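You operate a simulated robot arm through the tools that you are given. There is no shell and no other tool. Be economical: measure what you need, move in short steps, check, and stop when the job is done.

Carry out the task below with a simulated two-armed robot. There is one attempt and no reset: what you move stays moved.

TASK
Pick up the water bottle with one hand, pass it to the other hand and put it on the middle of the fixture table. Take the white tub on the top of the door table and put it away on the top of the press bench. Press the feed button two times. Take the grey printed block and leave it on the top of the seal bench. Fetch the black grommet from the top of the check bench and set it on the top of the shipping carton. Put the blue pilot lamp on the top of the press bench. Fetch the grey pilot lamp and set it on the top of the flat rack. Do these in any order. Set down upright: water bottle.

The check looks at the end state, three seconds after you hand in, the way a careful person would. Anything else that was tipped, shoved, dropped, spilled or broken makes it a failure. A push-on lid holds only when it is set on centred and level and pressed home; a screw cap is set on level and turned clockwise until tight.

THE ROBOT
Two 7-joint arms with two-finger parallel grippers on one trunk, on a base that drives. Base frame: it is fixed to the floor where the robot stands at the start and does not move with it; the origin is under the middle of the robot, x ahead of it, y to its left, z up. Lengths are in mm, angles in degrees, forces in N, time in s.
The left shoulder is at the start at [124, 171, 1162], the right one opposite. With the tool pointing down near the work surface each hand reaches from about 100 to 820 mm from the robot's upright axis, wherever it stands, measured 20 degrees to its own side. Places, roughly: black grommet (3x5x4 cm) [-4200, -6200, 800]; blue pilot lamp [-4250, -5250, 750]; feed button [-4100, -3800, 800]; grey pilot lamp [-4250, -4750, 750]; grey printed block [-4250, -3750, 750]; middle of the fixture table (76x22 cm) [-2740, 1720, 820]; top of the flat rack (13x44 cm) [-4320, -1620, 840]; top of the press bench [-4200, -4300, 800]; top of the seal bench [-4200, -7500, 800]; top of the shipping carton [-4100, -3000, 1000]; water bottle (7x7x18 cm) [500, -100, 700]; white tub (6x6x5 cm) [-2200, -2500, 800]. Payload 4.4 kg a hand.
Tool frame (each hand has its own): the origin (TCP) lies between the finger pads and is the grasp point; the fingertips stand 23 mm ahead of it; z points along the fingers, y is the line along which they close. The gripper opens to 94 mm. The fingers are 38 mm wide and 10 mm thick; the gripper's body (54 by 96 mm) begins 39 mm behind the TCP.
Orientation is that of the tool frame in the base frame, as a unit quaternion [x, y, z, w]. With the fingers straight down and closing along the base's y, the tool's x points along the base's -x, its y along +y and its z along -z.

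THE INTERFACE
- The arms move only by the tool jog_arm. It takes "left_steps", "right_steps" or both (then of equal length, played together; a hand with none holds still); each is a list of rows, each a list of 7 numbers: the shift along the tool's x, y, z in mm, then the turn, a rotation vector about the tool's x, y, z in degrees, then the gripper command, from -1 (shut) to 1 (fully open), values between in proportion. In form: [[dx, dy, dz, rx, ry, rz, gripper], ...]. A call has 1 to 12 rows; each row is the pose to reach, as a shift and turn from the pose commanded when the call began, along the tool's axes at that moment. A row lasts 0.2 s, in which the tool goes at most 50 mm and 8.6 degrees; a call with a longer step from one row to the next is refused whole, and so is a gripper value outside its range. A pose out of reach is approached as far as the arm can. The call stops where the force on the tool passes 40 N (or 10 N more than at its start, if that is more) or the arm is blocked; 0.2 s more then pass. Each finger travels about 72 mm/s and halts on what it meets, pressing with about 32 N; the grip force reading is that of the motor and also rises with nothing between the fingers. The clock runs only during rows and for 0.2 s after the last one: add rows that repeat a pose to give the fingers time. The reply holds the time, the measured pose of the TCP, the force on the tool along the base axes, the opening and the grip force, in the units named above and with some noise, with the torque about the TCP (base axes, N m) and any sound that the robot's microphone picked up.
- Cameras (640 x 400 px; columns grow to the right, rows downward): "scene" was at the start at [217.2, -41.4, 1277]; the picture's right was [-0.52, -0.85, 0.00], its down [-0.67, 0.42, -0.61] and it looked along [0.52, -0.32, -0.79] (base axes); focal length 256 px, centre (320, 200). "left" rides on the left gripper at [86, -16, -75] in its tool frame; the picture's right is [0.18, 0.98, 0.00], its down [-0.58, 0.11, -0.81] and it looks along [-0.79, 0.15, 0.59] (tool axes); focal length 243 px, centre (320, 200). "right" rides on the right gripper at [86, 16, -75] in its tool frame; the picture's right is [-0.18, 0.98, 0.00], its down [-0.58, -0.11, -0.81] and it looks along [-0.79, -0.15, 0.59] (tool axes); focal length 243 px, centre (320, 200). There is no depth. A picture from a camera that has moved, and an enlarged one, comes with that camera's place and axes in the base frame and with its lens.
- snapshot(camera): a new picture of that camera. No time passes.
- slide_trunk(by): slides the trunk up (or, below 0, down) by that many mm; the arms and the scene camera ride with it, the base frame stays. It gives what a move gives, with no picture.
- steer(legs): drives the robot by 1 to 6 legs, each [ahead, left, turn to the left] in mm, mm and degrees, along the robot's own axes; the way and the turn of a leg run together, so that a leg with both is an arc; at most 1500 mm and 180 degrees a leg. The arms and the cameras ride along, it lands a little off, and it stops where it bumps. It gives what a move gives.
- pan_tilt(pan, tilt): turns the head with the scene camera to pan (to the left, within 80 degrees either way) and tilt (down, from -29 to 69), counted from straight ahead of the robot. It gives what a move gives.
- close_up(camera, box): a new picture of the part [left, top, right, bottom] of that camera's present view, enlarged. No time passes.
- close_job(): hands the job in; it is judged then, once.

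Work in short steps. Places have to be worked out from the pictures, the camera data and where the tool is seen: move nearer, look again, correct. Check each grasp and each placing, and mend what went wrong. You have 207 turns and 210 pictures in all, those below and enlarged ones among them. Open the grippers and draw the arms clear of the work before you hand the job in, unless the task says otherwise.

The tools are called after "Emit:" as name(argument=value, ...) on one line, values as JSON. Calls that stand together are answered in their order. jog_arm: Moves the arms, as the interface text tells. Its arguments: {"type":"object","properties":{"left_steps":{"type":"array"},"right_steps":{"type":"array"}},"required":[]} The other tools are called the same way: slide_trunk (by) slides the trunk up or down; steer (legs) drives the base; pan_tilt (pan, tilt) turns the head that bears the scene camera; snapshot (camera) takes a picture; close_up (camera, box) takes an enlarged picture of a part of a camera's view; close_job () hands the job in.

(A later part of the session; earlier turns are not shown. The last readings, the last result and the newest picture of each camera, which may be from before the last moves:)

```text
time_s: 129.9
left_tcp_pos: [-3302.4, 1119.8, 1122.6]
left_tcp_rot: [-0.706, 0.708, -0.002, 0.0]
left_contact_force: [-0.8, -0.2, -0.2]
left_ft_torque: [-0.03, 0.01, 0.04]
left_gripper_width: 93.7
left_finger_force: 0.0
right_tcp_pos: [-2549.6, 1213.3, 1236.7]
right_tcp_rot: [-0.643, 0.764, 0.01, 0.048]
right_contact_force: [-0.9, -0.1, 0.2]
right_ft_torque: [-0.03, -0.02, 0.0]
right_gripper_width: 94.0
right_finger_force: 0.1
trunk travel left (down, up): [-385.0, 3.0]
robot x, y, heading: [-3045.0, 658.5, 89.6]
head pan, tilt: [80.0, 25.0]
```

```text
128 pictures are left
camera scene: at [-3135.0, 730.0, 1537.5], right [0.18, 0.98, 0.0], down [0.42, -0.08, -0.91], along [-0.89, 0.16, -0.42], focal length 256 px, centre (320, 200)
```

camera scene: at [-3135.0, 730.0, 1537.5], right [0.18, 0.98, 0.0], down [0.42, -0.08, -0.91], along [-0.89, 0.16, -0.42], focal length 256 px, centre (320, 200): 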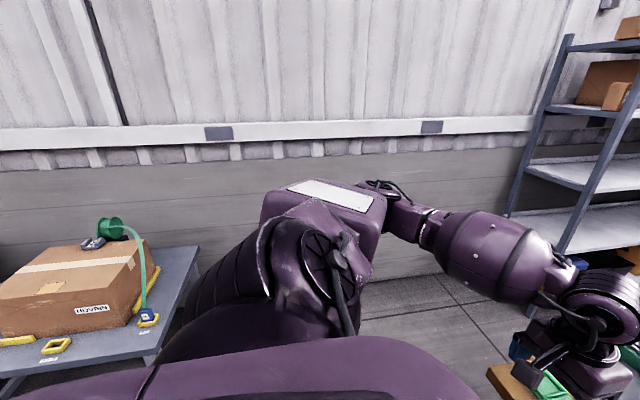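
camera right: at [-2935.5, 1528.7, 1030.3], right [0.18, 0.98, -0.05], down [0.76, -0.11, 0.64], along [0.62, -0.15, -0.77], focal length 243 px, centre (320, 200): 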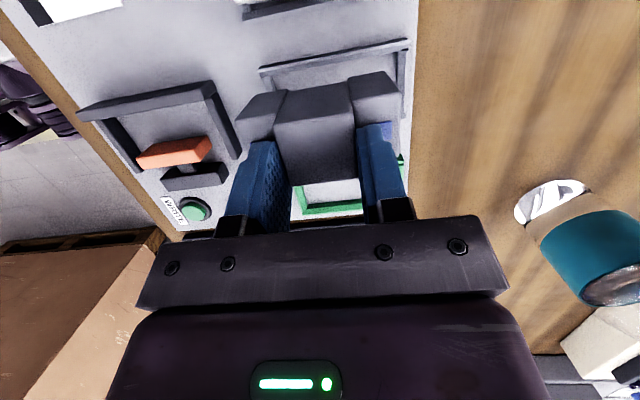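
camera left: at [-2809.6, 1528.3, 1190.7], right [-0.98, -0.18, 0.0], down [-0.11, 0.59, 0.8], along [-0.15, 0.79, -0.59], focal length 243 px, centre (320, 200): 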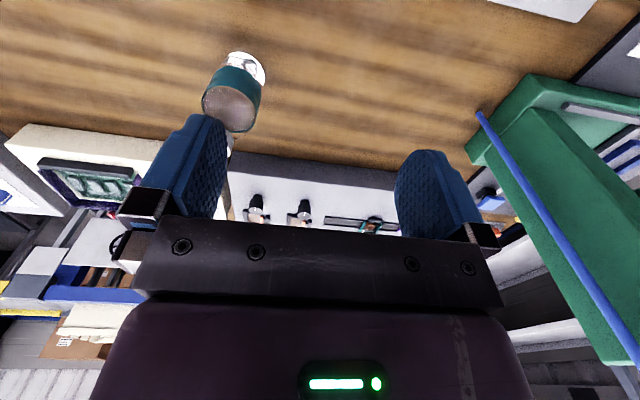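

The left wrist hovers at the table edge; the right arm still seems folded with its elbow inward. Look at it.

Emit:
pan_tilt(pan=-50, tilt=35)

Emit:
snapshot(camera="scene")

```text
time_s: 132.1
left_tcp_pos: [-3303.3, 1120.5, 1122.5]
left_tcp_rot: [-0.706, 0.708, -0.001, 0.0]
left_contact_force: [0.4, -0.3, -0.9]
left_ft_torque: [-0.03, -0.01, 0.01]
left_gripper_width: 94.0
left_finger_force: 0.0
right_tcp_pos: [-2549.5, 1213.1, 1236.5]
right_tcp_rot: [-0.643, 0.765, 0.01, 0.047]
right_contact_force: [0.7, 0.2, 0.7]
right_ft_torque: [0.02, -0.01, 0.01]
right_gripper_width: 94.2
right_finger_force: 0.0
trunk travel left (down, up): [-385.0, 3.0]
robot x, y, heading: [-3043.3, 659.3, 89.6]
head pan, tilt: [-50.0, 35.0]
```

```text
127 pictures are left
camera scene: at [-2976.7, 770.0, 1521.7], right [0.64, -0.77, 0.0], down [-0.44, -0.37, -0.82], along [0.63, 0.52, -0.57], focal length 256 px, centre (320, 200)
```

scene: 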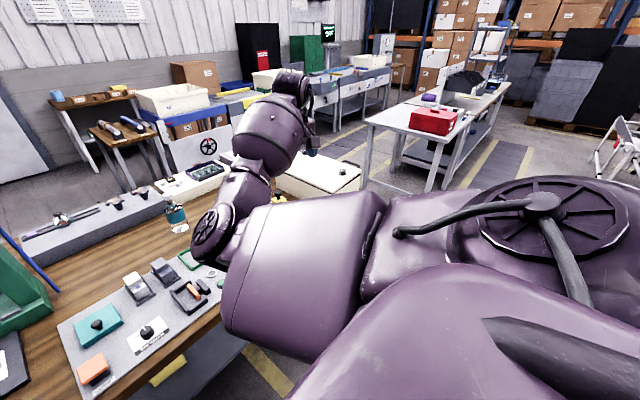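

The right elbow is folded in front of the chest. I'll try to swing it out: stretch the hand forward while yawing it the other way.

Emit:
jog_arm(right_steps=[[-40, 7, 3, 0, 0, -7, 1], [-80, 14, 6, 0, 0, -14, 1], [-120, 21, 9, 0, 0, -21, 1], [-160, 28, 12, 0, 0, -28, 1], [-196, 35, 15, 0, 0, -36, 1], [-196, 35, 15, 0, 0, -44, 1], [-196, 35, 15, 0, 0, -52, 1], [-196, 35, 15, 0, 0, -60, 1], [-196, 35, 15, 0, 0, -68, 1], [-196, 35, 15, 0, 0, -76, 1]])

Emit:
snapshot(camera="scene")

```text
time_s: 134.2
left_tcp_pos: [-3304.0, 1119.5, 1122.5]
left_tcp_rot: [-0.707, 0.708, -0.002, -0.001]
left_contact_force: [0.0, 0.4, -0.3]
left_ft_torque: [0.0, 0.02, -0.02]
left_gripper_width: 93.7
left_finger_force: 0.1
right_tcp_pos: [-2556.1, 1414.2, 1232.8]
right_tcp_rot: [0.978, -0.202, 0.02, -0.042]
right_contact_force: [-0.3, -1.1, -0.1]
right_ft_torque: [-0.03, 0.01, -0.04]
right_gripper_width: 94.0
right_finger_force: 0.1
trunk travel left (down, up): [-385.0, 3.0]
robot x, y, heading: [-3049.9, 658.0, 89.8]
head pan, tilt: [-50.0, 35.0]
```

```text
126 pictures are left
camera scene: at [-2976.6, 770.0, 1521.7], right [0.64, -0.77, 0.0], down [-0.44, -0.37, -0.82], along [0.63, 0.52, -0.57], focal length 256 px, centre (320, 200)
```

scene: 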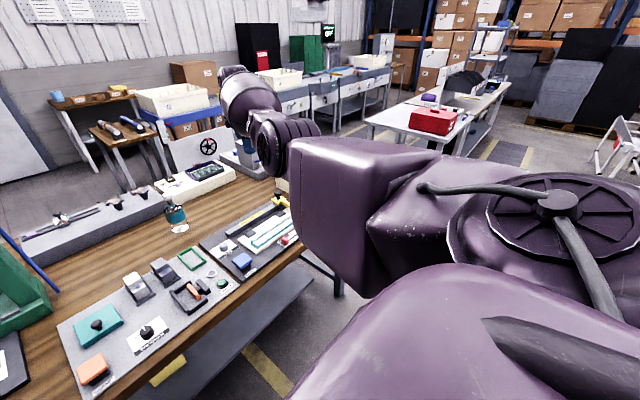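

The elbow has swung outward now. Retract the hand in this attitude, then yaw back.

Emit:
jog_arm(right_steps=[[16, 39, 12, 0, 0, 0, 1], [32, 79, 24, 0, 0, 0, 1], [48, 118, 36, 0, 0, 0, 1], [65, 157, 48, 0, 0, 0, 1], [81, 197, 60, 0, 0, 0, 1], [97, 236, 71, 0, 0, 0, 1], [97, 236, 71, 0, 0, 0, 1]])

Emit:
jog_arm(right_steps=[[0, 0, 0, 0, 0, 8, 1], [0, 0, 0, 0, 0, 16, 1], [0, 0, 0, 0, 0, 24, 1], [0, 0, 0, 0, 0, 32, 1], [0, 0, 0, 0, 0, 40, 1], [0, 0, 0, 0, 0, 48, 1], [0, 0, 0, 0, 0, 56, 1], [0, 0, 0, 0, 0, 64, 1]])

Emit:
snapshot(camera="scene")

```text
time_s: 135.7
left_tcp_pos: [-3302.6, 1120.9, 1122.4]
left_tcp_rot: [-0.706, 0.708, -0.001, 0.001]
left_contact_force: [0.4, -0.1, -0.5]
left_ft_torque: [-0.02, 0.02, -0.02]
left_gripper_width: 94.1
left_finger_force: 0.0
right_tcp_pos: [-2478.3, 1140.0, 1193.8]
right_tcp_rot: [0.959, -0.263, 0.071, -0.071]
right_contact_force: [-0.4, 0.1, 0.0]
right_ft_torque: [0.02, -0.01, -0.01]
right_gripper_width: 94.0
right_finger_force: 0.1
trunk travel left (down, up): [-385.0, 3.0]
robot x, y, heading: [-3046.5, 660.2, 90.0]
head pan, tilt: [-50.0, 35.0]
stopped in row 7 (right hand): the arm was blocked; the commanded pose is now the measured one
```

```text
time_s: 137.5
left_tcp_pos: [-3302.2, 1120.2, 1122.3]
left_tcp_rot: [-0.706, 0.708, -0.001, 0.0]
left_contact_force: [0.0, -0.5, -0.5]
left_ft_torque: [-0.01, -0.01, 0.0]
left_gripper_width: 94.1
left_finger_force: 0.0
right_tcp_pos: [-2479.5, 1141.3, 1192.7]
right_tcp_rot: [-0.674, 0.732, -0.025, 0.098]
right_contact_force: [-1.1, -1.0, -0.7]
right_ft_torque: [-0.06, 0.0, 0.0]
right_gripper_width: 94.1
right_finger_force: 0.1
trunk travel left (down, up): [-385.0, 3.0]
robot x, y, heading: [-3046.6, 657.2, 89.7]
head pan, tilt: [-50.0, 35.0]
```

```text
125 pictures are left
camera scene: at [-2976.6, 769.9, 1521.7], right [0.64, -0.77, 0.0], down [-0.44, -0.37, -0.82], along [0.63, 0.52, -0.57], focal length 256 px, centre (320, 200)
```

scene: 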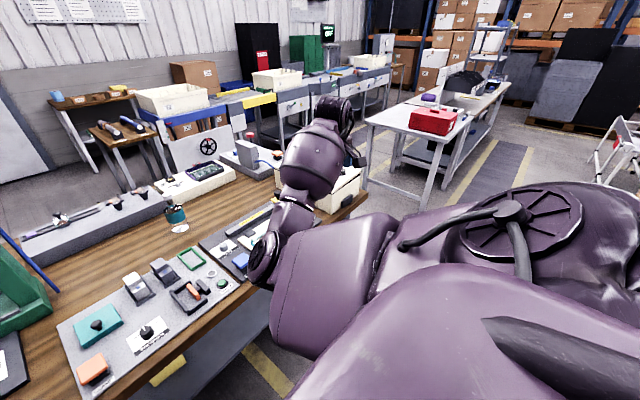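

Still folded, but harmlessly parked at the right; I'll use the left arm for the rest. Move to mid-corridor (x ≈ -3250), turn to face -y and look ahead.

Emit:
steer(legs=[[-60, 200, 0], [0, 0, -90], [0, 0, -90]])

Emit:
pan_tilt(pan=0, tilt=15)

Emit:
snapshot(camera="scene")

```text
time_s: 147.5
left_tcp_pos: [-2979.8, 140.4, 1122.2]
left_tcp_rot: [0.702, 0.712, 0.0, -0.001]
left_contact_force: [0.1, 0.7, -0.1]
left_ft_torque: [0.02, -0.04, -0.01]
left_gripper_width: 94.0
left_finger_force: 0.0
right_tcp_pos: [-3803.9, 104.9, 1192.2]
right_tcp_rot: [0.726, 0.68, -0.097, -0.023]
right_contact_force: [0.4, 0.2, -0.2]
right_ft_torque: [0.04, -0.02, -0.01]
right_gripper_width: 94.3
right_finger_force: 0.0
trunk travel left (down, up): [-385.0, 3.0]
robot x, y, heading: [-3245.8, 599.0, -89.1]
head pan, tilt: [-50.0, 35.0]
```

```text
time_s: 148.7
left_tcp_pos: [-2980.0, 141.0, 1123.0]
left_tcp_rot: [0.701, 0.713, 0.0, -0.001]
left_contact_force: [-0.2, 0.3, 0.3]
left_ft_torque: [0.0, 0.01, 0.01]
left_gripper_width: 94.0
left_finger_force: 0.1
right_tcp_pos: [-3803.2, 106.8, 1193.7]
right_tcp_rot: [0.725, 0.681, -0.098, -0.023]
right_contact_force: [-0.2, -0.3, 1.1]
right_ft_torque: [0.02, -0.01, 0.0]
right_gripper_width: 93.9
right_finger_force: 0.0
trunk travel left (down, up): [-385.0, 3.0]
robot x, y, heading: [-3243.4, 596.8, -89.4]
head pan, tilt: [0.0, 15.0]
```

```text
124 pictures are left
camera scene: at [-3242.3, 445.1, 1553.7], right [-1.0, -0.01, 0.0], down [0.0, 0.26, -0.97], along [0.01, -0.97, -0.26], focal length 256 px, centre (320, 200)
```

scene: 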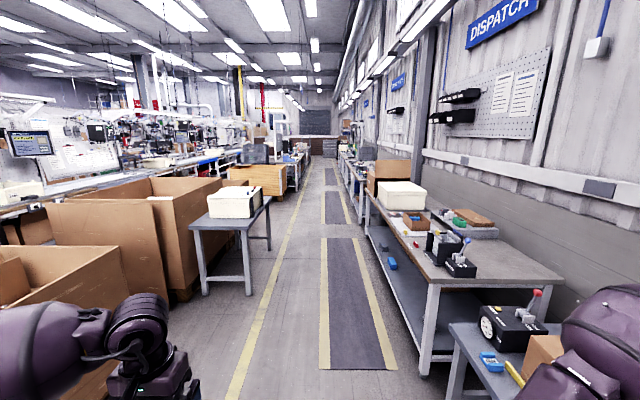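

The lane is clear. Shift a bit toward the middle and drive to about y = -1500, near the table with the white box (the door table).

Emit:
steer(legs=[[0, 130, -0.6], [1500, 0, 0], [600, 0, 0]])

Emit:
pan_tilt(pan=45, tilt=25)

Emit:
snapshot(camera="scene")

Emit:
pan_tilt(pan=-35, tilt=25)

Emit:
snapshot(camera="scene")

```text
time_s: 160.4
left_tcp_pos: [-2858.4, -1958.3, 1122.3]
left_tcp_rot: [0.709, 0.705, 0.0, -0.001]
left_contact_force: [0.1, -0.2, 0.5]
left_ft_torque: [-0.02, 0.0, -0.02]
left_gripper_width: 93.9
left_finger_force: 0.0
right_tcp_pos: [-3682.0, -1977.3, 1193.6]
right_tcp_rot: [0.731, 0.675, -0.098, -0.024]
right_contact_force: [0.4, 0.1, -0.5]
right_ft_torque: [0.0, -0.06, 0.07]
right_gripper_width: 94.0
right_finger_force: 0.0
trunk travel left (down, up): [-385.0, 3.0]
robot x, y, heading: [-3114.5, -1493.3, -90.3]
head pan, tilt: [0.0, 15.0]
```

```text
time_s: 161.6
left_tcp_pos: [-2859.2, -1957.1, 1122.7]
left_tcp_rot: [0.708, 0.706, 0.0, -0.001]
left_contact_force: [0.6, -0.4, 0.2]
left_ft_torque: [0.01, 0.02, -0.02]
left_gripper_width: 93.9
left_finger_force: 0.0
right_tcp_pos: [-3682.6, -1978.2, 1193.0]
right_tcp_rot: [0.732, 0.674, -0.098, -0.024]
right_contact_force: [0.4, 0.4, -0.3]
right_ft_torque: [-0.01, -0.01, 0.0]
right_gripper_width: 94.1
right_finger_force: 0.1
trunk travel left (down, up): [-385.0, 3.0]
robot x, y, heading: [-3115.7, -1493.8, -90.1]
head pan, tilt: [45.0, 25.0]
```

```text
123 pictures are left
camera scene: at [-3050.4, -1620.4, 1537.5], right [-0.71, -0.7, 0.0], down [-0.3, 0.3, -0.91], along [0.64, -0.64, -0.42], focal length 256 px, centre (320, 200)
```

scene: 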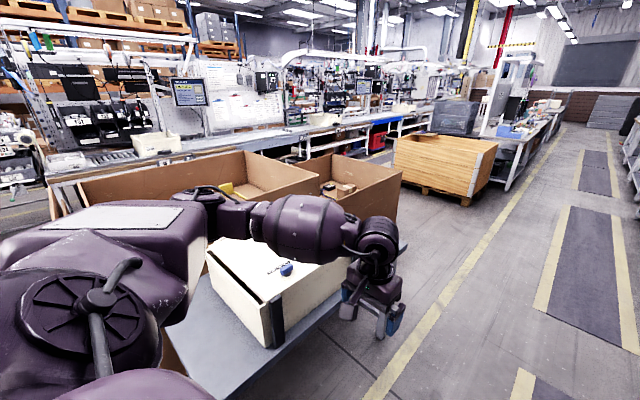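

```text
time_s: 163.1
left_tcp_pos: [-2858.4, -1956.8, 1122.8]
left_tcp_rot: [0.709, 0.706, 0.0, -0.001]
left_contact_force: [0.2, 0.2, 0.7]
left_ft_torque: [-0.01, -0.02, -0.02]
left_gripper_width: 94.1
left_finger_force: 0.1
right_tcp_pos: [-3683.2, -1976.2, 1193.5]
right_tcp_rot: [0.732, 0.674, -0.097, -0.024]
right_contact_force: [0.9, 0.0, -0.1]
right_ft_torque: [0.03, -0.01, -0.06]
right_gripper_width: 94.0
right_finger_force: 0.0
trunk travel left (down, up): [-385.0, 3.0]
robot x, y, heading: [-3118.5, -1492.8, -90.0]
head pan, tilt: [-35.0, 25.0]
```

```text
122 pictures are left
camera scene: at [-3168.3, -1630.3, 1537.5], right [-0.82, 0.58, 0.0], down [0.24, 0.35, -0.91], along [-0.52, -0.74, -0.42], focal length 256 px, centre (320, 200)
```

scene: 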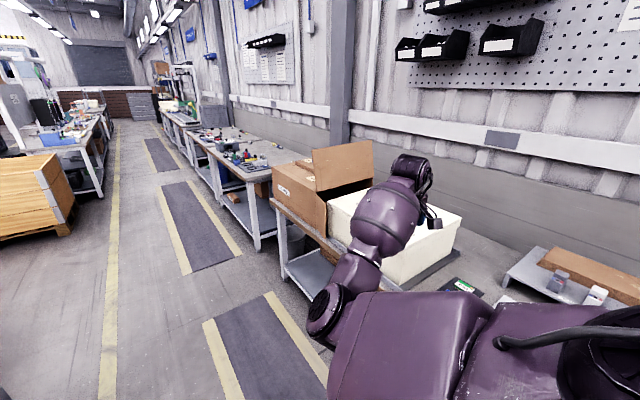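

The cardboard carton is right ahead on the right; the door table is left. Shift left a little and drive on 950 mm, then look left at the door table.

Emit:
steer(legs=[[0, 80, 0], [950, 0, 0]])

Emit:
pan_tilt(pan=80, tilt=35)

Emit:
snapshot(camera="scene")

Emit:
pan_tilt(pan=-60, tilt=30)

Emit:
snapshot(camera="scene")

```text
time_s: 169.0
left_tcp_pos: [-2778.2, -2905.0, 1122.0]
left_tcp_rot: [0.706, 0.708, 0.0, -0.001]
left_contact_force: [0.0, -0.4, -0.6]
left_ft_torque: [0.01, 0.01, 0.01]
left_gripper_width: 94.2
left_finger_force: 0.0
right_tcp_pos: [-3603.6, -2929.6, 1193.6]
right_tcp_rot: [0.731, 0.675, -0.098, -0.025]
right_contact_force: [-0.3, -0.9, -0.3]
right_ft_torque: [0.02, 0.0, 0.02]
right_gripper_width: 94.1
right_finger_force: 0.0
trunk travel left (down, up): [-385.0, 3.0]
robot x, y, heading: [-3042.4, -2446.3, -90.0]
head pan, tilt: [-35.0, 25.0]
```

```text
time_s: 171.0
left_tcp_pos: [-2778.8, -2904.5, 1121.9]
left_tcp_rot: [0.706, 0.708, 0.0, -0.001]
left_contact_force: [-0.7, -0.4, -0.2]
left_ft_torque: [-0.01, 0.03, -0.03]
left_gripper_width: 94.3
left_finger_force: 0.1
right_tcp_pos: [-3603.6, -2928.7, 1193.8]
right_tcp_rot: [0.73, 0.676, -0.097, -0.024]
right_contact_force: [0.4, 0.0, 0.4]
right_ft_torque: [-0.01, -0.03, 0.04]
right_gripper_width: 94.1
right_finger_force: 0.1
trunk travel left (down, up): [-385.0, 3.0]
robot x, y, heading: [-3040.7, -2443.5, -89.6]
head pan, tilt: [80.0, 35.0]
```

```text
121 pictures are left
camera scene: at [-2950.7, -2519.1, 1521.7], right [-0.17, -0.98, 0.0], down [-0.56, 0.1, -0.82], along [0.81, -0.14, -0.57], focal length 256 px, centre (320, 200)
```

scene: 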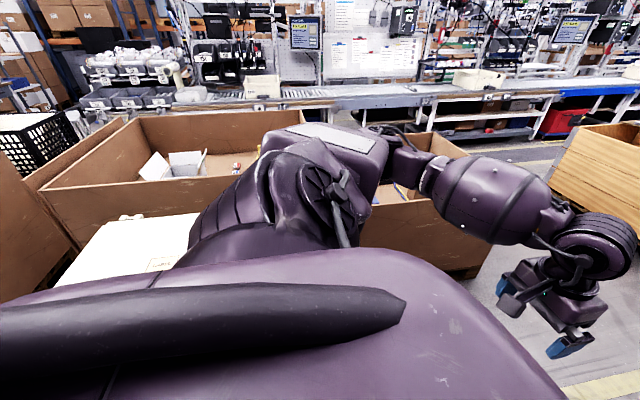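

```text
time_s: 173.2
left_tcp_pos: [-2777.6, -2904.8, 1121.8]
left_tcp_rot: [0.707, 0.708, 0.0, -0.001]
left_contact_force: [0.2, 0.5, 0.2]
left_ft_torque: [0.02, -0.02, 0.0]
left_gripper_width: 93.9
left_finger_force: 0.1
right_tcp_pos: [-3602.6, -2928.5, 1194.7]
right_tcp_rot: [0.73, 0.676, -0.098, -0.024]
right_contact_force: [0.5, 0.1, 0.1]
right_ft_torque: [0.01, 0.0, 0.0]
right_gripper_width: 94.0
right_finger_force: 0.1
trunk travel left (down, up): [-385.0, 3.0]
robot x, y, heading: [-3037.9, -2444.0, -89.9]
head pan, tilt: [-60.0, 30.0]
```

```text
120 pictures are left
camera scene: at [-3115.7, -2549.2, 1529.5], right [-0.5, 0.87, 0.0], down [0.43, 0.25, -0.87], along [-0.75, -0.43, -0.5], focal length 256 px, centre (320, 200)
```

scene: 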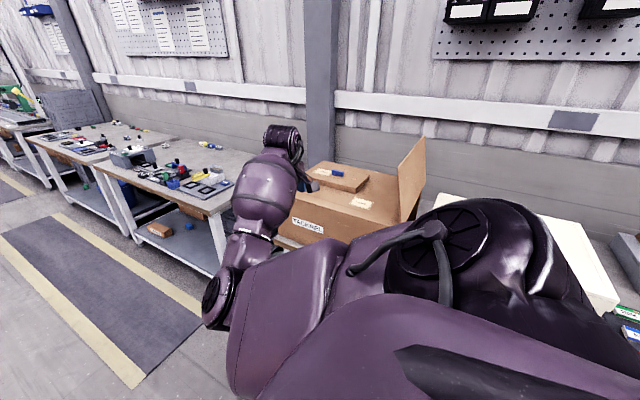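

Turn to face the door table (+x).

Emit:
steer(legs=[[-100, 0, 0], [0, 0, 90]])

Emit:
pan_tilt(pan=0, tilt=35)

Emit:
snapshot(camera="scene")

```text
time_s: 178.2
left_tcp_pos: [-2577.6, -2085.6, 1123.1]
left_tcp_rot: [0.0, 1.0, -0.002, -0.001]
left_contact_force: [0.7, 0.1, 0.3]
left_ft_torque: [0.02, -0.01, 0.0]
left_gripper_width: 94.0
left_finger_force: 0.0
right_tcp_pos: [-2554.7, -2909.8, 1194.1]
right_tcp_rot: [0.04, 0.994, -0.086, 0.053]
right_contact_force: [0.3, -0.4, 0.1]
right_ft_torque: [0.01, 0.04, -0.03]
right_gripper_width: 94.0
right_finger_force: 0.2
trunk travel left (down, up): [-385.0, 3.0]
robot x, y, heading: [-3037.9, -2340.4, -0.0]
head pan, tilt: [-60.0, 30.0]
```

```text
time_s: 179.5
left_tcp_pos: [-2575.8, -2085.7, 1123.1]
left_tcp_rot: [0.0, 1.0, -0.001, -0.001]
left_contact_force: [-0.1, 0.6, -0.1]
left_ft_torque: [-0.02, -0.02, -0.02]
left_gripper_width: 93.9
left_finger_force: 0.0
right_tcp_pos: [-2554.2, -2911.0, 1192.2]
right_tcp_rot: [0.04, 0.994, -0.086, 0.053]
right_contact_force: [0.0, -0.1, -0.5]
right_ft_torque: [0.06, 0.03, 0.0]
right_gripper_width: 93.9
right_finger_force: 0.0
trunk travel left (down, up): [-385.0, 3.0]
robot x, y, heading: [-3035.9, -2343.1, -0.0]
head pan, tilt: [0.0, 35.0]
```

```text
119 pictures are left
camera scene: at [-2891.8, -2346.2, 1521.7], right [0.0, -1.0, 0.0], down [-0.57, 0.0, -0.82], along [0.82, 0.0, -0.57], focal length 256 px, centre (320, 200)
```

scene: 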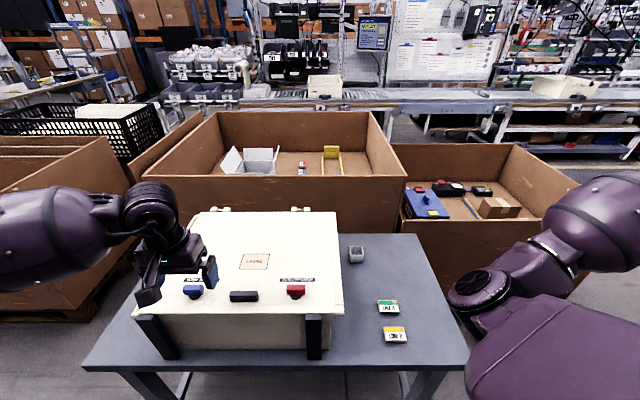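

There is a small object at (357, 254), probably the tub. Enlarge.

Emit:
close_up(camera="scene", box=[310, 220, 420, 350])

```text
3.08 times, centred on (365, 285) of scene
camera zoom: at [-2891.8, -2346.2, 1521.7], right [0.0, -1.0, 0.0], down [-0.57, 0.0, -0.82], along [0.82, 0.0, -0.57], focal length 788 px, centre (182, -62)
```

zoom: 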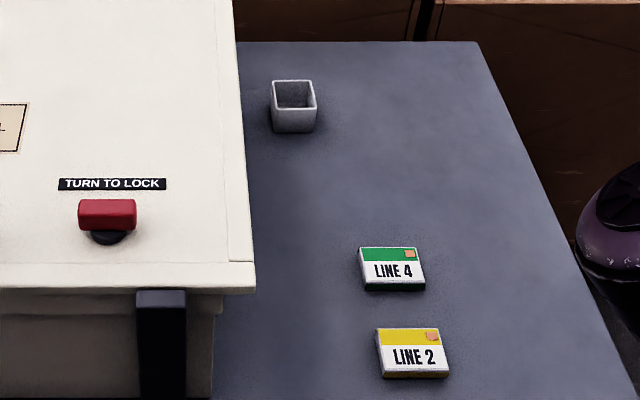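

The white tub is the open square cup at about [-2190, -2487], close to the door machine. Strafe right 300 mm and forward 130 mm so the left hand can reach it.

Emit:
steer(legs=[[0, -300, 0], [130, 0, 0]])

Emit:
pan_tilt(pan=10, tilt=50)

Emit:
snapshot(camera="scene")

Emit:
snapshot(camera="left")

```text
time_s: 183.6
left_tcp_pos: [-2446.5, -2386.8, 1122.2]
left_tcp_rot: [0.0, 1.0, 0.0, -0.001]
left_contact_force: [1.0, -0.5, -0.8]
left_ft_torque: [-0.01, 0.03, -0.03]
left_gripper_width: 93.9
left_finger_force: 0.1
right_tcp_pos: [-2425.1, -3211.7, 1193.2]
right_tcp_rot: [0.039, 0.994, -0.086, 0.051]
right_contact_force: [1.1, 0.9, 0.6]
right_ft_torque: [0.0, 0.03, -0.02]
right_gripper_width: 94.4
right_finger_force: 0.1
trunk travel left (down, up): [-385.0, 3.0]
robot x, y, heading: [-2913.3, -2649.7, -0.5]
head pan, tilt: [0.0, 35.0]
```

```text
time_s: 184.3
left_tcp_pos: [-2450.5, -2386.9, 1122.2]
left_tcp_rot: [0.0, 1.0, -0.002, -0.001]
left_contact_force: [0.3, 0.2, 0.1]
left_ft_torque: [0.04, 0.03, -0.02]
left_gripper_width: 94.0
left_finger_force: 0.0
right_tcp_pos: [-2426.8, -3212.8, 1194.3]
right_tcp_rot: [0.04, 0.994, -0.086, 0.053]
right_contact_force: [-0.4, 0.1, 0.1]
right_ft_torque: [-0.02, -0.02, 0.0]
right_gripper_width: 93.9
right_finger_force: 0.0
trunk travel left (down, up): [-385.0, 3.0]
robot x, y, heading: [-2907.6, -2646.2, -0.3]
head pan, tilt: [10.0, 50.0]
```

```text
117 pictures are left
camera scene: at [-2776.8, -2634.5, 1500.1], right [0.17, -0.99, 0.0], down [-0.75, -0.13, -0.64], along [0.63, 0.11, -0.77], focal length 256 px, centre (320, 200)
```

scene: 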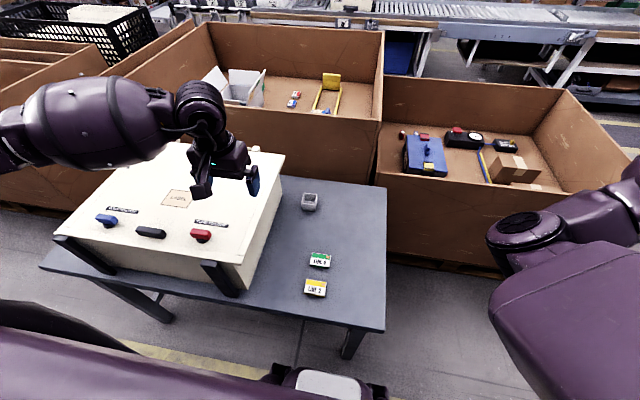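

```text
116 pictures are left
camera left: at [-2535.0, -2402.5, 1196.3], right [-0.18, 0.98, 0.0], down [0.58, 0.11, 0.81], along [0.79, 0.15, -0.59], focal length 243 px, centre (320, 200)
```

left: 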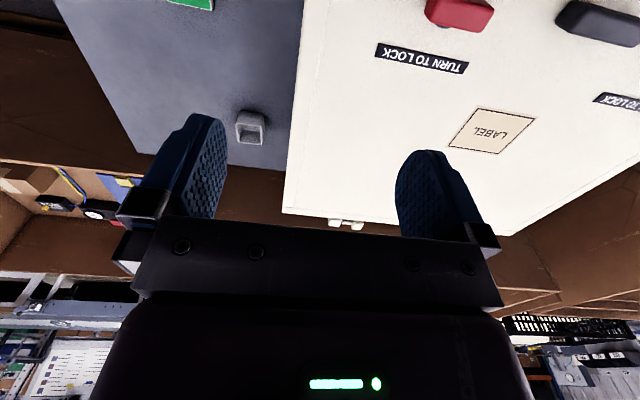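

Triangulated tub rim: about [-2182, -2488, 783]. Bring the left hand over beside it, higher up, opening reduced for gripping its right wall.

Emit:
jog_arm(left_steps=[[0, -45, 0, 0, 0, 0, -0.1], [0, -90, 0, 0, 0, 0, -0.1], [-20, -125, 0, 0, 0, 0, -0.1], [-65, -130, 0, 0, 0, 0, -0.1], [-110, -130, 0, 0, 0, 0, -0.1], [-155, -130, 10, 0, 0, 0, -0.1], [-195, -130, 30, 0, 0, 0, -0.1], [-235, -130, 60, 0, 0, 0, -0.1], [-250, -130, 105, 0, 0, 0, -0.1], [-255, -130, 150, 0, 0, 0, -0.1], [-255, -130, 190, 0, 0, 0, -0.1]])

Emit:
snapshot(camera="left")

Emit:
snapshot(camera="scene")

```text
time_s: 186.7
left_tcp_pos: [-2194.2, -2517.6, 932.8]
left_tcp_rot: [0.001, 1.0, 0.0, 0.0]
left_contact_force: [0.3, -0.4, -0.1]
left_ft_torque: [-0.01, 0.0, -0.03]
left_gripper_width: 42.4
left_finger_force: 0.1
right_tcp_pos: [-2426.7, -3213.9, 1192.9]
right_tcp_rot: [0.04, 0.994, -0.087, 0.052]
right_contact_force: [0.2, -0.4, -0.7]
right_ft_torque: [0.03, 0.0, 0.03]
right_gripper_width: 94.1
right_finger_force: 0.0
trunk travel left (down, up): [-385.0, 3.0]
robot x, y, heading: [-2910.4, -2645.9, -0.1]
head pan, tilt: [10.0, 50.0]
```

```text
115 pictures are left
camera left: at [-2279.9, -2533.6, 1006.1], right [-0.18, 0.98, 0.0], down [0.58, 0.11, 0.81], along [0.79, 0.15, -0.59], focal length 243 px, centre (320, 200)
```

left: 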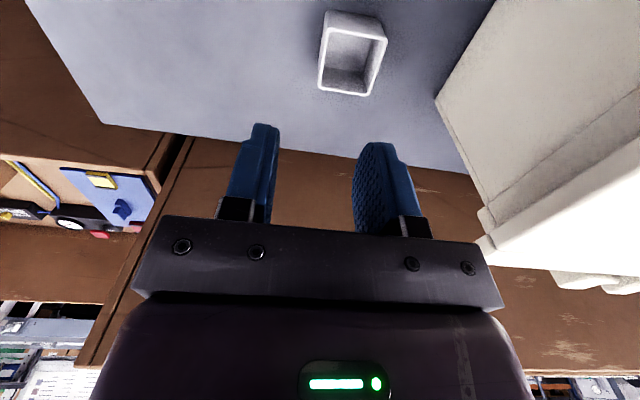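

```text
114 pictures are left
camera scene: at [-2776.3, -2635.6, 1500.0], right [0.17, -0.99, 0.0], down [-0.75, -0.13, -0.64], along [0.63, 0.11, -0.77], focal length 256 px, centre (320, 200)
```

scene: 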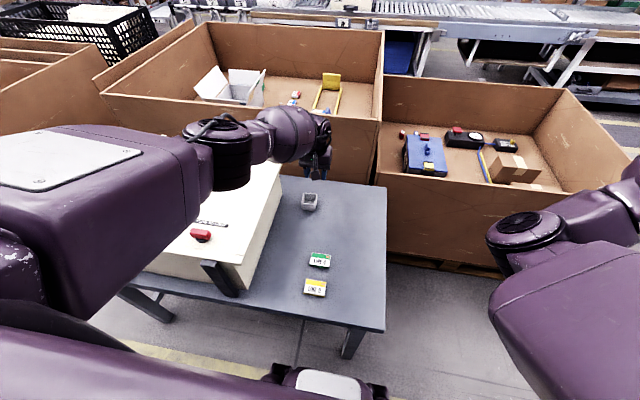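

The tub rim is confirmed at [-2184, -2488, 783]; its right wall (y ≈ -2516) is exactly between my fingers. Descend astride the wall.

Emit:
jog_arm(left_steps=[[-8, 1, 40, 0, 0, 0, -0.1], [-10, 1, 80, 0, 0, 0, -0.1], [-10, 1, 115, 0, 0, 0, -0.1]])

Emit:
snapshot(camera="left")

```text
time_s: 187.5
left_tcp_pos: [-2229.2, -2509.1, 858.1]
left_tcp_rot: [0.0, 1.0, 0.0, -0.001]
left_contact_force: [-0.3, -0.1, 0.6]
left_ft_torque: [-0.01, 0.02, -0.04]
left_gripper_width: 42.3
left_finger_force: 0.1
left hand out of reach, approached as far as the arm can: row 1, 2, 3
right_tcp_pos: [-2428.2, -3211.0, 1194.0]
right_tcp_rot: [0.041, 0.994, -0.086, 0.052]
right_contact_force: [0.4, 0.4, 0.1]
right_ft_torque: [0.02, 0.0, -0.02]
right_gripper_width: 94.4
right_finger_force: 0.2
trunk travel left (down, up): [-385.0, 3.0]
robot x, y, heading: [-2913.2, -2647.7, -0.1]
head pan, tilt: [10.0, 50.0]
```

```text
113 pictures are left
camera left: at [-2314.3, -2526.1, 931.4], right [-0.18, 0.98, 0.0], down [0.58, 0.11, 0.81], along [0.79, 0.15, -0.59], focal length 243 px, centre (320, 200)
```

left: 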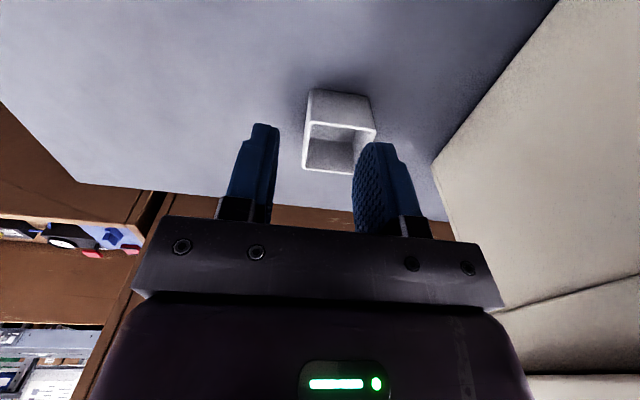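

Out of reach with the trunk up. Raise the hand, lower the trunk 200 mm, then continue.

Emit:
jog_arm(left_steps=[[-5, 0, -45, 0, 0, 0, -0.1], [-15, -4, -90, 0, 0, 0, -0.1], [-25, -8, -130, 0, 0, 0, -0.1], [-25, -8, -160, 0, 0, 0, -0.1]])

Emit:
slide_trunk(by=-180)

Emit:
snapshot(camera="left")

```text
time_s: 188.5
left_tcp_pos: [-2206.3, -2518.2, 1017.8]
left_tcp_rot: [0.001, 1.0, -0.001, 0.0]
left_contact_force: [-0.7, 0.1, 1.0]
left_ft_torque: [-0.04, -0.01, -0.01]
left_gripper_width: 42.3
left_finger_force: 0.0
right_tcp_pos: [-2428.0, -3210.8, 1193.7]
right_tcp_rot: [0.04, 0.994, -0.087, 0.053]
right_contact_force: [-0.4, -0.3, -0.5]
right_ft_torque: [0.02, 0.01, 0.0]
right_gripper_width: 94.1
right_finger_force: 0.0
trunk travel left (down, up): [-385.0, 3.0]
robot x, y, heading: [-2914.6, -2643.4, -0.3]
head pan, tilt: [10.0, 50.0]
```

```text
time_s: 190.5
left_tcp_pos: [-2204.8, -2517.9, 838.8]
left_tcp_rot: [0.001, 1.0, -0.001, 0.001]
left_contact_force: [1.3, 0.7, -0.1]
left_ft_torque: [-0.03, -0.02, -0.02]
left_gripper_width: 42.4
left_finger_force: 0.0
right_tcp_pos: [-2427.3, -3212.8, 1014.7]
right_tcp_rot: [0.04, 0.994, -0.086, 0.053]
right_contact_force: [0.1, 0.3, 0.2]
right_ft_torque: [0.02, -0.02, 0.01]
right_gripper_width: 93.8
right_finger_force: 0.2
trunk travel left (down, up): [-205.0, 183.0]
robot x, y, heading: [-2908.5, -2644.9, -0.1]
head pan, tilt: [10.0, 50.0]
```

```text
112 pictures are left
camera left: at [-2291.1, -2533.6, 912.1], right [-0.18, 0.98, 0.0], down [0.58, 0.11, 0.81], along [0.79, 0.15, -0.59], focal length 243 px, centre (320, 200)
```

left: 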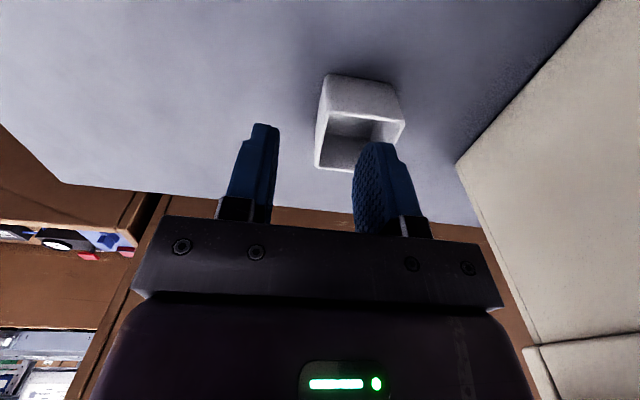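

Refined: rim z ≈ 760, tub centre x ≈ -2172, right wall y ≈ -2511. Shift there and descend part way.

Emit:
jog_arm(left_steps=[[-17, 3, 10, 0, 0, 0, -0.1], [-33, 5, 25, 0, 0, 0, -0.1], [-33, 5, 45, 0, 0, 0, -0.1]])

Emit:
snapshot(camera="left")

```text
time_s: 191.5
left_tcp_pos: [-2163.6, -2513.5, 806.1]
left_tcp_rot: [-0.001, 1.0, -0.003, 0.011]
left_contact_force: [5.1, 2.1, 34.7]
left_ft_torque: [1.01, -0.41, -0.12]
left_gripper_width: 43.5
left_finger_force: 0.9
right_tcp_pos: [-2427.8, -3211.4, 1014.4]
right_tcp_rot: [0.04, 0.994, -0.085, 0.053]
right_contact_force: [0.3, -0.4, -0.4]
right_ft_torque: [0.03, 0.01, 0.02]
right_gripper_width: 93.6
right_finger_force: 0.0
trunk travel left (down, up): [-205.0, 183.0]
robot x, y, heading: [-2909.4, -2645.6, -0.4]
head pan, tilt: [10.0, 50.0]
stopped in row 3 (left hand): the force on the tool passed its limit at 44 N (the readings are from after the stop); the commanded pose is now the measured one
```

```text
111 pictures are left
camera left: at [-2250.3, -2528.9, 878.0], right [-0.19, 0.98, -0.01], down [0.56, 0.11, 0.82], along [0.8, 0.15, -0.58], focal length 243 px, centre (320, 200)
```

left: 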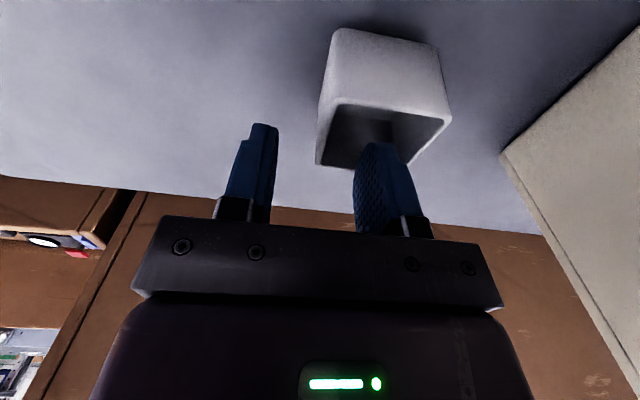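

The inside finger touched the rim (rim z ≈ 783). The machine is ~95 mm away, so gripping the whole tub from outside is safer. Raise, open fully, centre on y ≈ -2484.

Emit:
jog_arm(left_steps=[[0, 0, -25, 0, 0, 0, -0.1], [0, 0, -50, 0, 0, 0, 0.5], [9, 15, -50, 0, 0, 0, 1], [9, 30, -50, 0, 0, 0, 1]])

Emit:
snapshot(camera="left")

```text
time_s: 192.5
left_tcp_pos: [-2178.7, -2481.7, 848.8]
left_tcp_rot: [-0.001, 1.0, -0.001, 0.005]
left_contact_force: [-0.5, 0.3, 0.1]
left_ft_torque: [0.0, 0.01, -0.01]
left_gripper_width: 94.1
left_finger_force: 0.1
right_tcp_pos: [-2428.3, -3210.5, 1013.6]
right_tcp_rot: [0.039, 0.994, -0.085, 0.053]
right_contact_force: [-0.4, 0.1, -0.7]
right_ft_torque: [-0.01, 0.01, -0.04]
right_gripper_width: 94.1
right_finger_force: 0.1
trunk travel left (down, up): [-205.0, 183.0]
robot x, y, heading: [-2913.4, -2645.3, -0.1]
head pan, tilt: [10.0, 50.0]
```

```text
110 pictures are left
camera left: at [-2263.8, -2497.8, 921.3], right [-0.18, 0.98, -0.01], down [0.57, 0.11, 0.81], along [0.8, 0.15, -0.59], focal length 243 px, centre (320, 200)
```

left: 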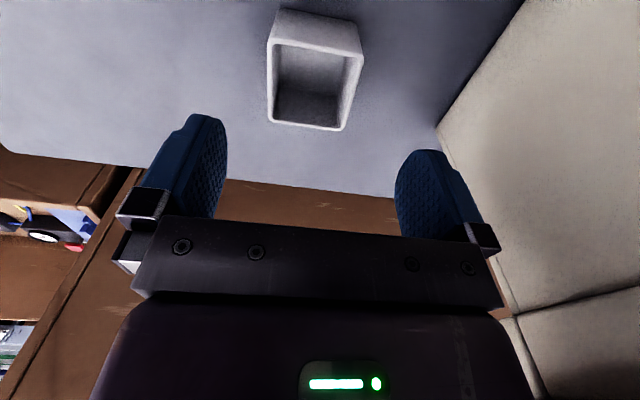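

With the rim at z ≈ 783 (contact-proved) the tub is ~48 mm square at [-2184, -2487]. Descend around it and close.

Emit:
jog_arm(left_steps=[[5, -6, 35, 0, 0, 0, 1], [5, -6, 60, 0, 0, 0, 1], [5, -6, 74, 0, 0, 0, 1]])

Emit:
jog_arm(left_steps=[[0, 0, 0, 0, 0, 0, 0.3], [0, 0, 0, 0, 0, 0, -0.3], [0, 0, 0, 0, 0, 0, -1], [0, 0, 0, 0, 0, 0, -1]])

Emit:
snapshot(camera="left")

```text
time_s: 193.3
left_tcp_pos: [-2175.3, -2492.2, 794.7]
left_tcp_rot: [0.0, 1.0, -0.004, 0.017]
left_contact_force: [0.6, -1.2, 1.3]
left_ft_torque: [0.02, 0.0, 0.01]
left_gripper_width: 94.2
left_finger_force: 0.0
right_tcp_pos: [-2429.6, -3212.8, 1019.1]
right_tcp_rot: [0.04, 0.994, -0.086, 0.057]
right_contact_force: [0.6, -0.2, 0.8]
right_ft_torque: [-0.04, 0.05, -0.02]
right_gripper_width: 94.0
right_finger_force: 0.0
trunk travel left (down, up): [-205.0, 183.0]
robot x, y, heading: [-2912.8, -2644.7, -0.3]
head pan, tilt: [10.0, 50.0]
```

```text
time_s: 194.3
left_tcp_pos: [-2181.4, -2501.9, 785.6]
left_tcp_rot: [0.004, 1.0, -0.002, 0.011]
left_contact_force: [-0.4, -0.5, -0.7]
left_ft_torque: [0.02, 0.03, 0.03]
left_gripper_width: 50.8
left_finger_force: 31.8
right_tcp_pos: [-2432.8, -3217.6, 1012.8]
right_tcp_rot: [0.042, 0.994, -0.084, 0.054]
right_contact_force: [-0.1, -0.6, 0.3]
right_ft_torque: [0.01, -0.02, 0.02]
right_gripper_width: 94.0
right_finger_force: 0.1
trunk travel left (down, up): [-205.0, 183.0]
robot x, y, heading: [-2910.7, -2645.0, -0.2]
head pan, tilt: [10.0, 50.0]
```

```text
109 pictures are left
camera left: at [-2268.1, -2515.2, 858.1], right [-0.18, 0.98, -0.01], down [0.56, 0.11, 0.82], along [0.81, 0.14, -0.57], focal length 243 px, centre (320, 200)
```

left: 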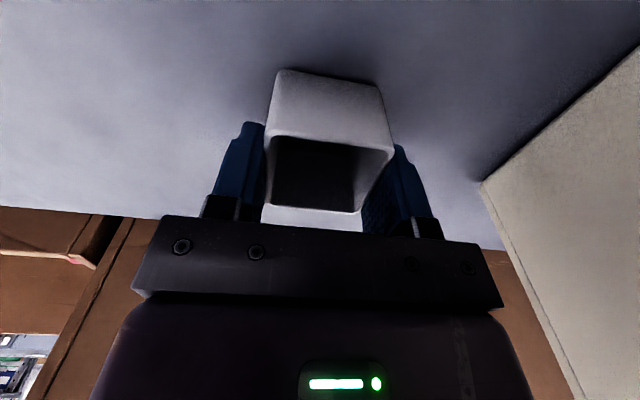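

The tub is gripped (51 mm), but the arm stopped ~10 mm short and the body shifted slightly: a link may be resting on the door machine. Look.

Emit:
pan_tilt(pan=35, tilt=50)

Emit:
snapshot(camera="scene")

```text
time_s: 195.2
left_tcp_pos: [-2180.5, -2499.8, 786.4]
left_tcp_rot: [0.004, 1.0, -0.002, 0.013]
left_contact_force: [-0.1, -1.0, -0.2]
left_ft_torque: [0.02, -0.01, -0.01]
left_gripper_width: 51.0
left_finger_force: 31.7
right_tcp_pos: [-2431.8, -3217.8, 1013.6]
right_tcp_rot: [0.04, 0.994, -0.083, 0.055]
right_contact_force: [0.5, 0.1, -1.0]
right_ft_torque: [-0.03, 0.0, 0.02]
right_gripper_width: 93.8
right_finger_force: 0.2
trunk travel left (down, up): [-205.0, 183.0]
robot x, y, heading: [-2912.1, -2645.5, 0.0]
head pan, tilt: [35.0, 50.0]
```

```text
108 pictures are left
camera scene: at [-2728.1, -2611.1, 1315.2], right [0.57, -0.82, 0.0], down [-0.63, -0.43, -0.65], along [0.53, 0.37, -0.76], focal length 256 px, centre (320, 200)
```

scene: 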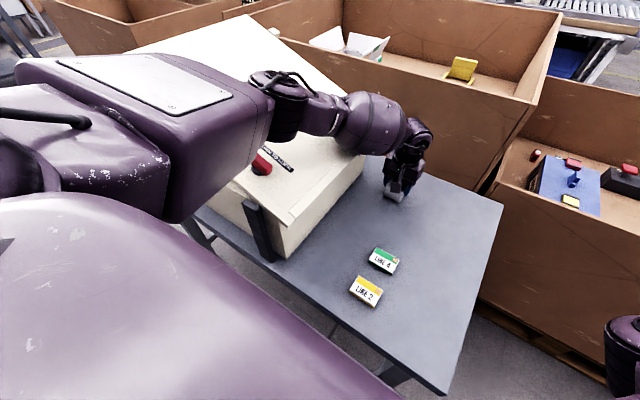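

The elbow is pressing on the machine's lid near the red knob. Lift everything straight up with the trunk.

Emit:
slide_trunk(by=170)

Emit:
snapshot(camera="scene")

Emit:
snapshot(camera="left")

```text
time_s: 197.1
left_tcp_pos: [-2181.7, -2488.9, 943.6]
left_tcp_rot: [0.0, 1.0, -0.002, 0.003]
left_contact_force: [-0.6, 0.3, -0.1]
left_ft_torque: [-0.01, 0.02, 0.0]
left_gripper_width: 51.3
left_finger_force: 32.4
right_tcp_pos: [-2427.1, -3213.2, 1184.1]
right_tcp_rot: [0.04, 0.994, -0.087, 0.052]
right_contact_force: [0.9, 0.1, -0.6]
right_ft_torque: [-0.01, -0.01, -0.02]
right_gripper_width: 94.0
right_finger_force: 0.1
trunk travel left (down, up): [-375.0, 13.0]
robot x, y, heading: [-2911.8, -2647.1, -0.1]
head pan, tilt: [35.0, 50.0]
```

```text
107 pictures are left
camera scene: at [-2790.1, -2603.7, 1490.5], right [0.57, -0.82, 0.0], down [-0.63, -0.44, -0.64], along [0.53, 0.37, -0.77], focal length 256 px, centre (320, 200)
```

scene: 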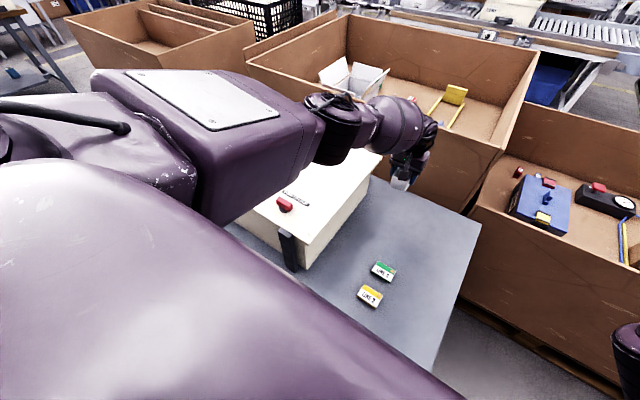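

```text
106 pictures are left
camera left: at [-2267.6, -2504.7, 1016.4], right [-0.18, 0.98, 0.0], down [0.58, 0.11, 0.81], along [0.8, 0.15, -0.59], focal length 243 px, centre (320, 200)
```

left: 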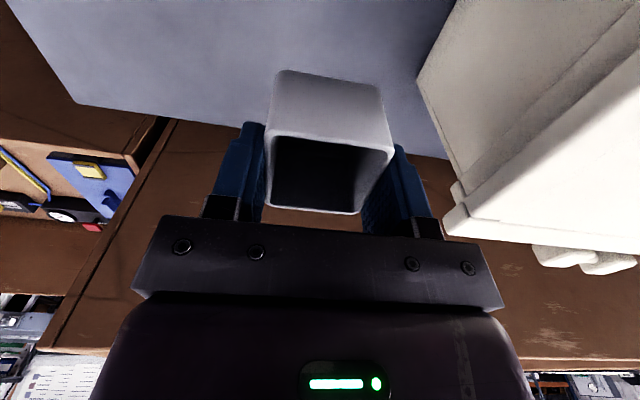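

Tub held. Draw the left hand back toward the robot and check the door machine.

Emit:
jog_arm(left_steps=[[0, 0, -45, 0, 0, 0, -1], [40, 0, -75, 0, 0, 0, -1], [85, 0, -90, 0, 0, 0, -1], [130, 0, -100, 0, 0, 0, -1], [175, 5, -110, 0, 0, 0, -1], [220, 10, -120, 0, 0, 0, -1], [260, 15, -125, 0, 0, 0, -1], [260, 15, -125, 0, 0, 0, -1]])

Emit:
steer(legs=[[-250, 0, 0]])

Emit:
pan_tilt(pan=15, tilt=40)

Emit:
snapshot(camera="scene")

```text
time_s: 198.9
left_tcp_pos: [-2442.4, -2475.1, 1066.2]
left_tcp_rot: [-0.001, 1.0, -0.002, 0.004]
left_contact_force: [0.6, 0.3, -0.4]
left_ft_torque: [0.03, 0.0, 0.0]
left_gripper_width: 51.1
left_finger_force: 32.2
right_tcp_pos: [-2425.6, -3212.6, 1183.9]
right_tcp_rot: [0.04, 0.994, -0.086, 0.053]
right_contact_force: [0.2, 0.0, -0.4]
right_ft_torque: [-0.04, 0.05, -0.02]
right_gripper_width: 94.1
right_finger_force: 0.0
trunk travel left (down, up): [-375.0, 13.0]
robot x, y, heading: [-2912.3, -2645.5, -0.2]
head pan, tilt: [35.0, 50.0]
```

```text
time_s: 200.7
left_tcp_pos: [-2692.5, -2473.5, 1066.7]
left_tcp_rot: [-0.001, 1.0, -0.002, 0.004]
left_contact_force: [-0.8, 0.6, -0.6]
left_ft_torque: [0.0, -0.01, 0.02]
left_gripper_width: 50.8
left_finger_force: 32.3
right_tcp_pos: [-2678.2, -3211.1, 1184.2]
right_tcp_rot: [0.04, 0.994, -0.086, 0.053]
right_contact_force: [-0.7, 0.2, 0.2]
right_ft_torque: [-0.02, -0.04, 0.01]
right_gripper_width: 94.0
right_finger_force: 0.1
trunk travel left (down, up): [-375.0, 13.0]
robot x, y, heading: [-3161.5, -2643.0, 0.2]
head pan, tilt: [35.0, 50.0]
```

```text
time_s: 201.5
left_tcp_pos: [-2691.5, -2473.2, 1066.8]
left_tcp_rot: [-0.001, 1.0, -0.002, 0.004]
left_contact_force: [0.5, 0.9, -0.3]
left_ft_torque: [-0.02, -0.02, 0.0]
left_gripper_width: 51.2
left_finger_force: 32.1
right_tcp_pos: [-2676.4, -3213.1, 1185.0]
right_tcp_rot: [0.039, 0.994, -0.087, 0.052]
right_contact_force: [0.0, 0.0, 0.4]
right_ft_torque: [-0.03, 0.02, 0.01]
right_gripper_width: 93.8
right_finger_force: 0.0
trunk travel left (down, up): [-375.0, 13.0]
robot x, y, heading: [-3162.0, -2646.3, 0.1]
head pan, tilt: [15.0, 40.0]
```

```text
105 pictures are left
camera scene: at [-3020.4, -2625.4, 1504.7], right [0.26, -0.97, 0.0], down [-0.62, -0.17, -0.77], along [0.74, 0.2, -0.64], focal length 256 px, centre (320, 200)
```

scene: 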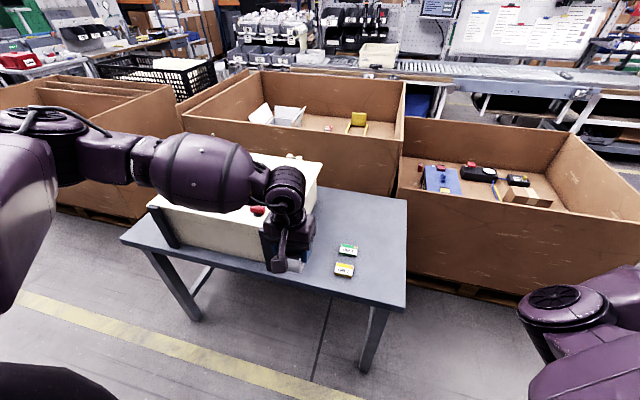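

Machine looks undisturbed. Now drive to the press bench: turn right, go down the lane to y ≈ -4300, and face -x.

Emit:
steer(legs=[[0, 0, -90], [0, 60, 0], [1500, 0, 0], [150, 0, 0], [0, 0, -90]])

Emit:
pan_tilt(pan=0, tilt=30)

Emit:
snapshot(camera="scene")

```text
time_s: 218.3
left_tcp_pos: [-3583.5, -4462.8, 1066.1]
left_tcp_rot: [1.0, -0.001, -0.005, -0.002]
left_contact_force: [-0.5, -0.2, 0.3]
left_ft_torque: [0.01, 0.0, 0.02]
left_gripper_width: 51.0
left_finger_force: 31.5
right_tcp_pos: [-3597.7, -3723.5, 1184.4]
right_tcp_rot: [0.994, -0.042, -0.052, -0.087]
right_contact_force: [0.1, 0.1, -0.1]
right_ft_torque: [-0.02, -0.01, -0.02]
right_gripper_width: 94.1
right_finger_force: 0.1
trunk travel left (down, up): [-375.0, 13.0]
robot x, y, heading: [-3116.3, -4294.0, 179.9]
head pan, tilt: [15.0, 40.0]
```

```text
time_s: 219.1
left_tcp_pos: [-3584.2, -4462.7, 1066.2]
left_tcp_rot: [1.0, -0.001, -0.005, -0.002]
left_contact_force: [-0.1, 0.6, -0.1]
left_ft_torque: [-0.01, 0.06, -0.04]
left_gripper_width: 51.0
left_finger_force: 32.2
right_tcp_pos: [-3598.1, -3723.8, 1185.3]
right_tcp_rot: [0.994, -0.041, -0.052, -0.086]
right_contact_force: [-0.1, -0.2, 0.3]
right_ft_torque: [0.01, -0.02, 0.0]
right_gripper_width: 94.0
right_finger_force: 0.0
trunk travel left (down, up): [-375.0, 13.0]
robot x, y, heading: [-3112.5, -4290.9, 179.8]
head pan, tilt: [0.0, 30.0]
```

```text
104 pictures are left
camera scene: at [-3261.5, -4293.7, 1520.1], right [0.0, 1.0, 0.0], down [0.5, 0.0, -0.87], along [-0.87, 0.0, -0.5], focal length 256 px, centre (320, 200)
```

scene: 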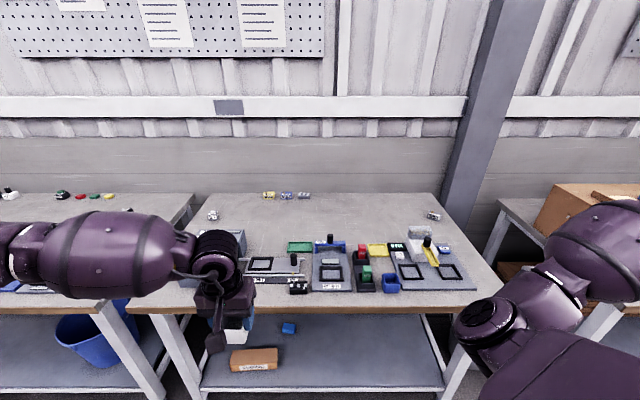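

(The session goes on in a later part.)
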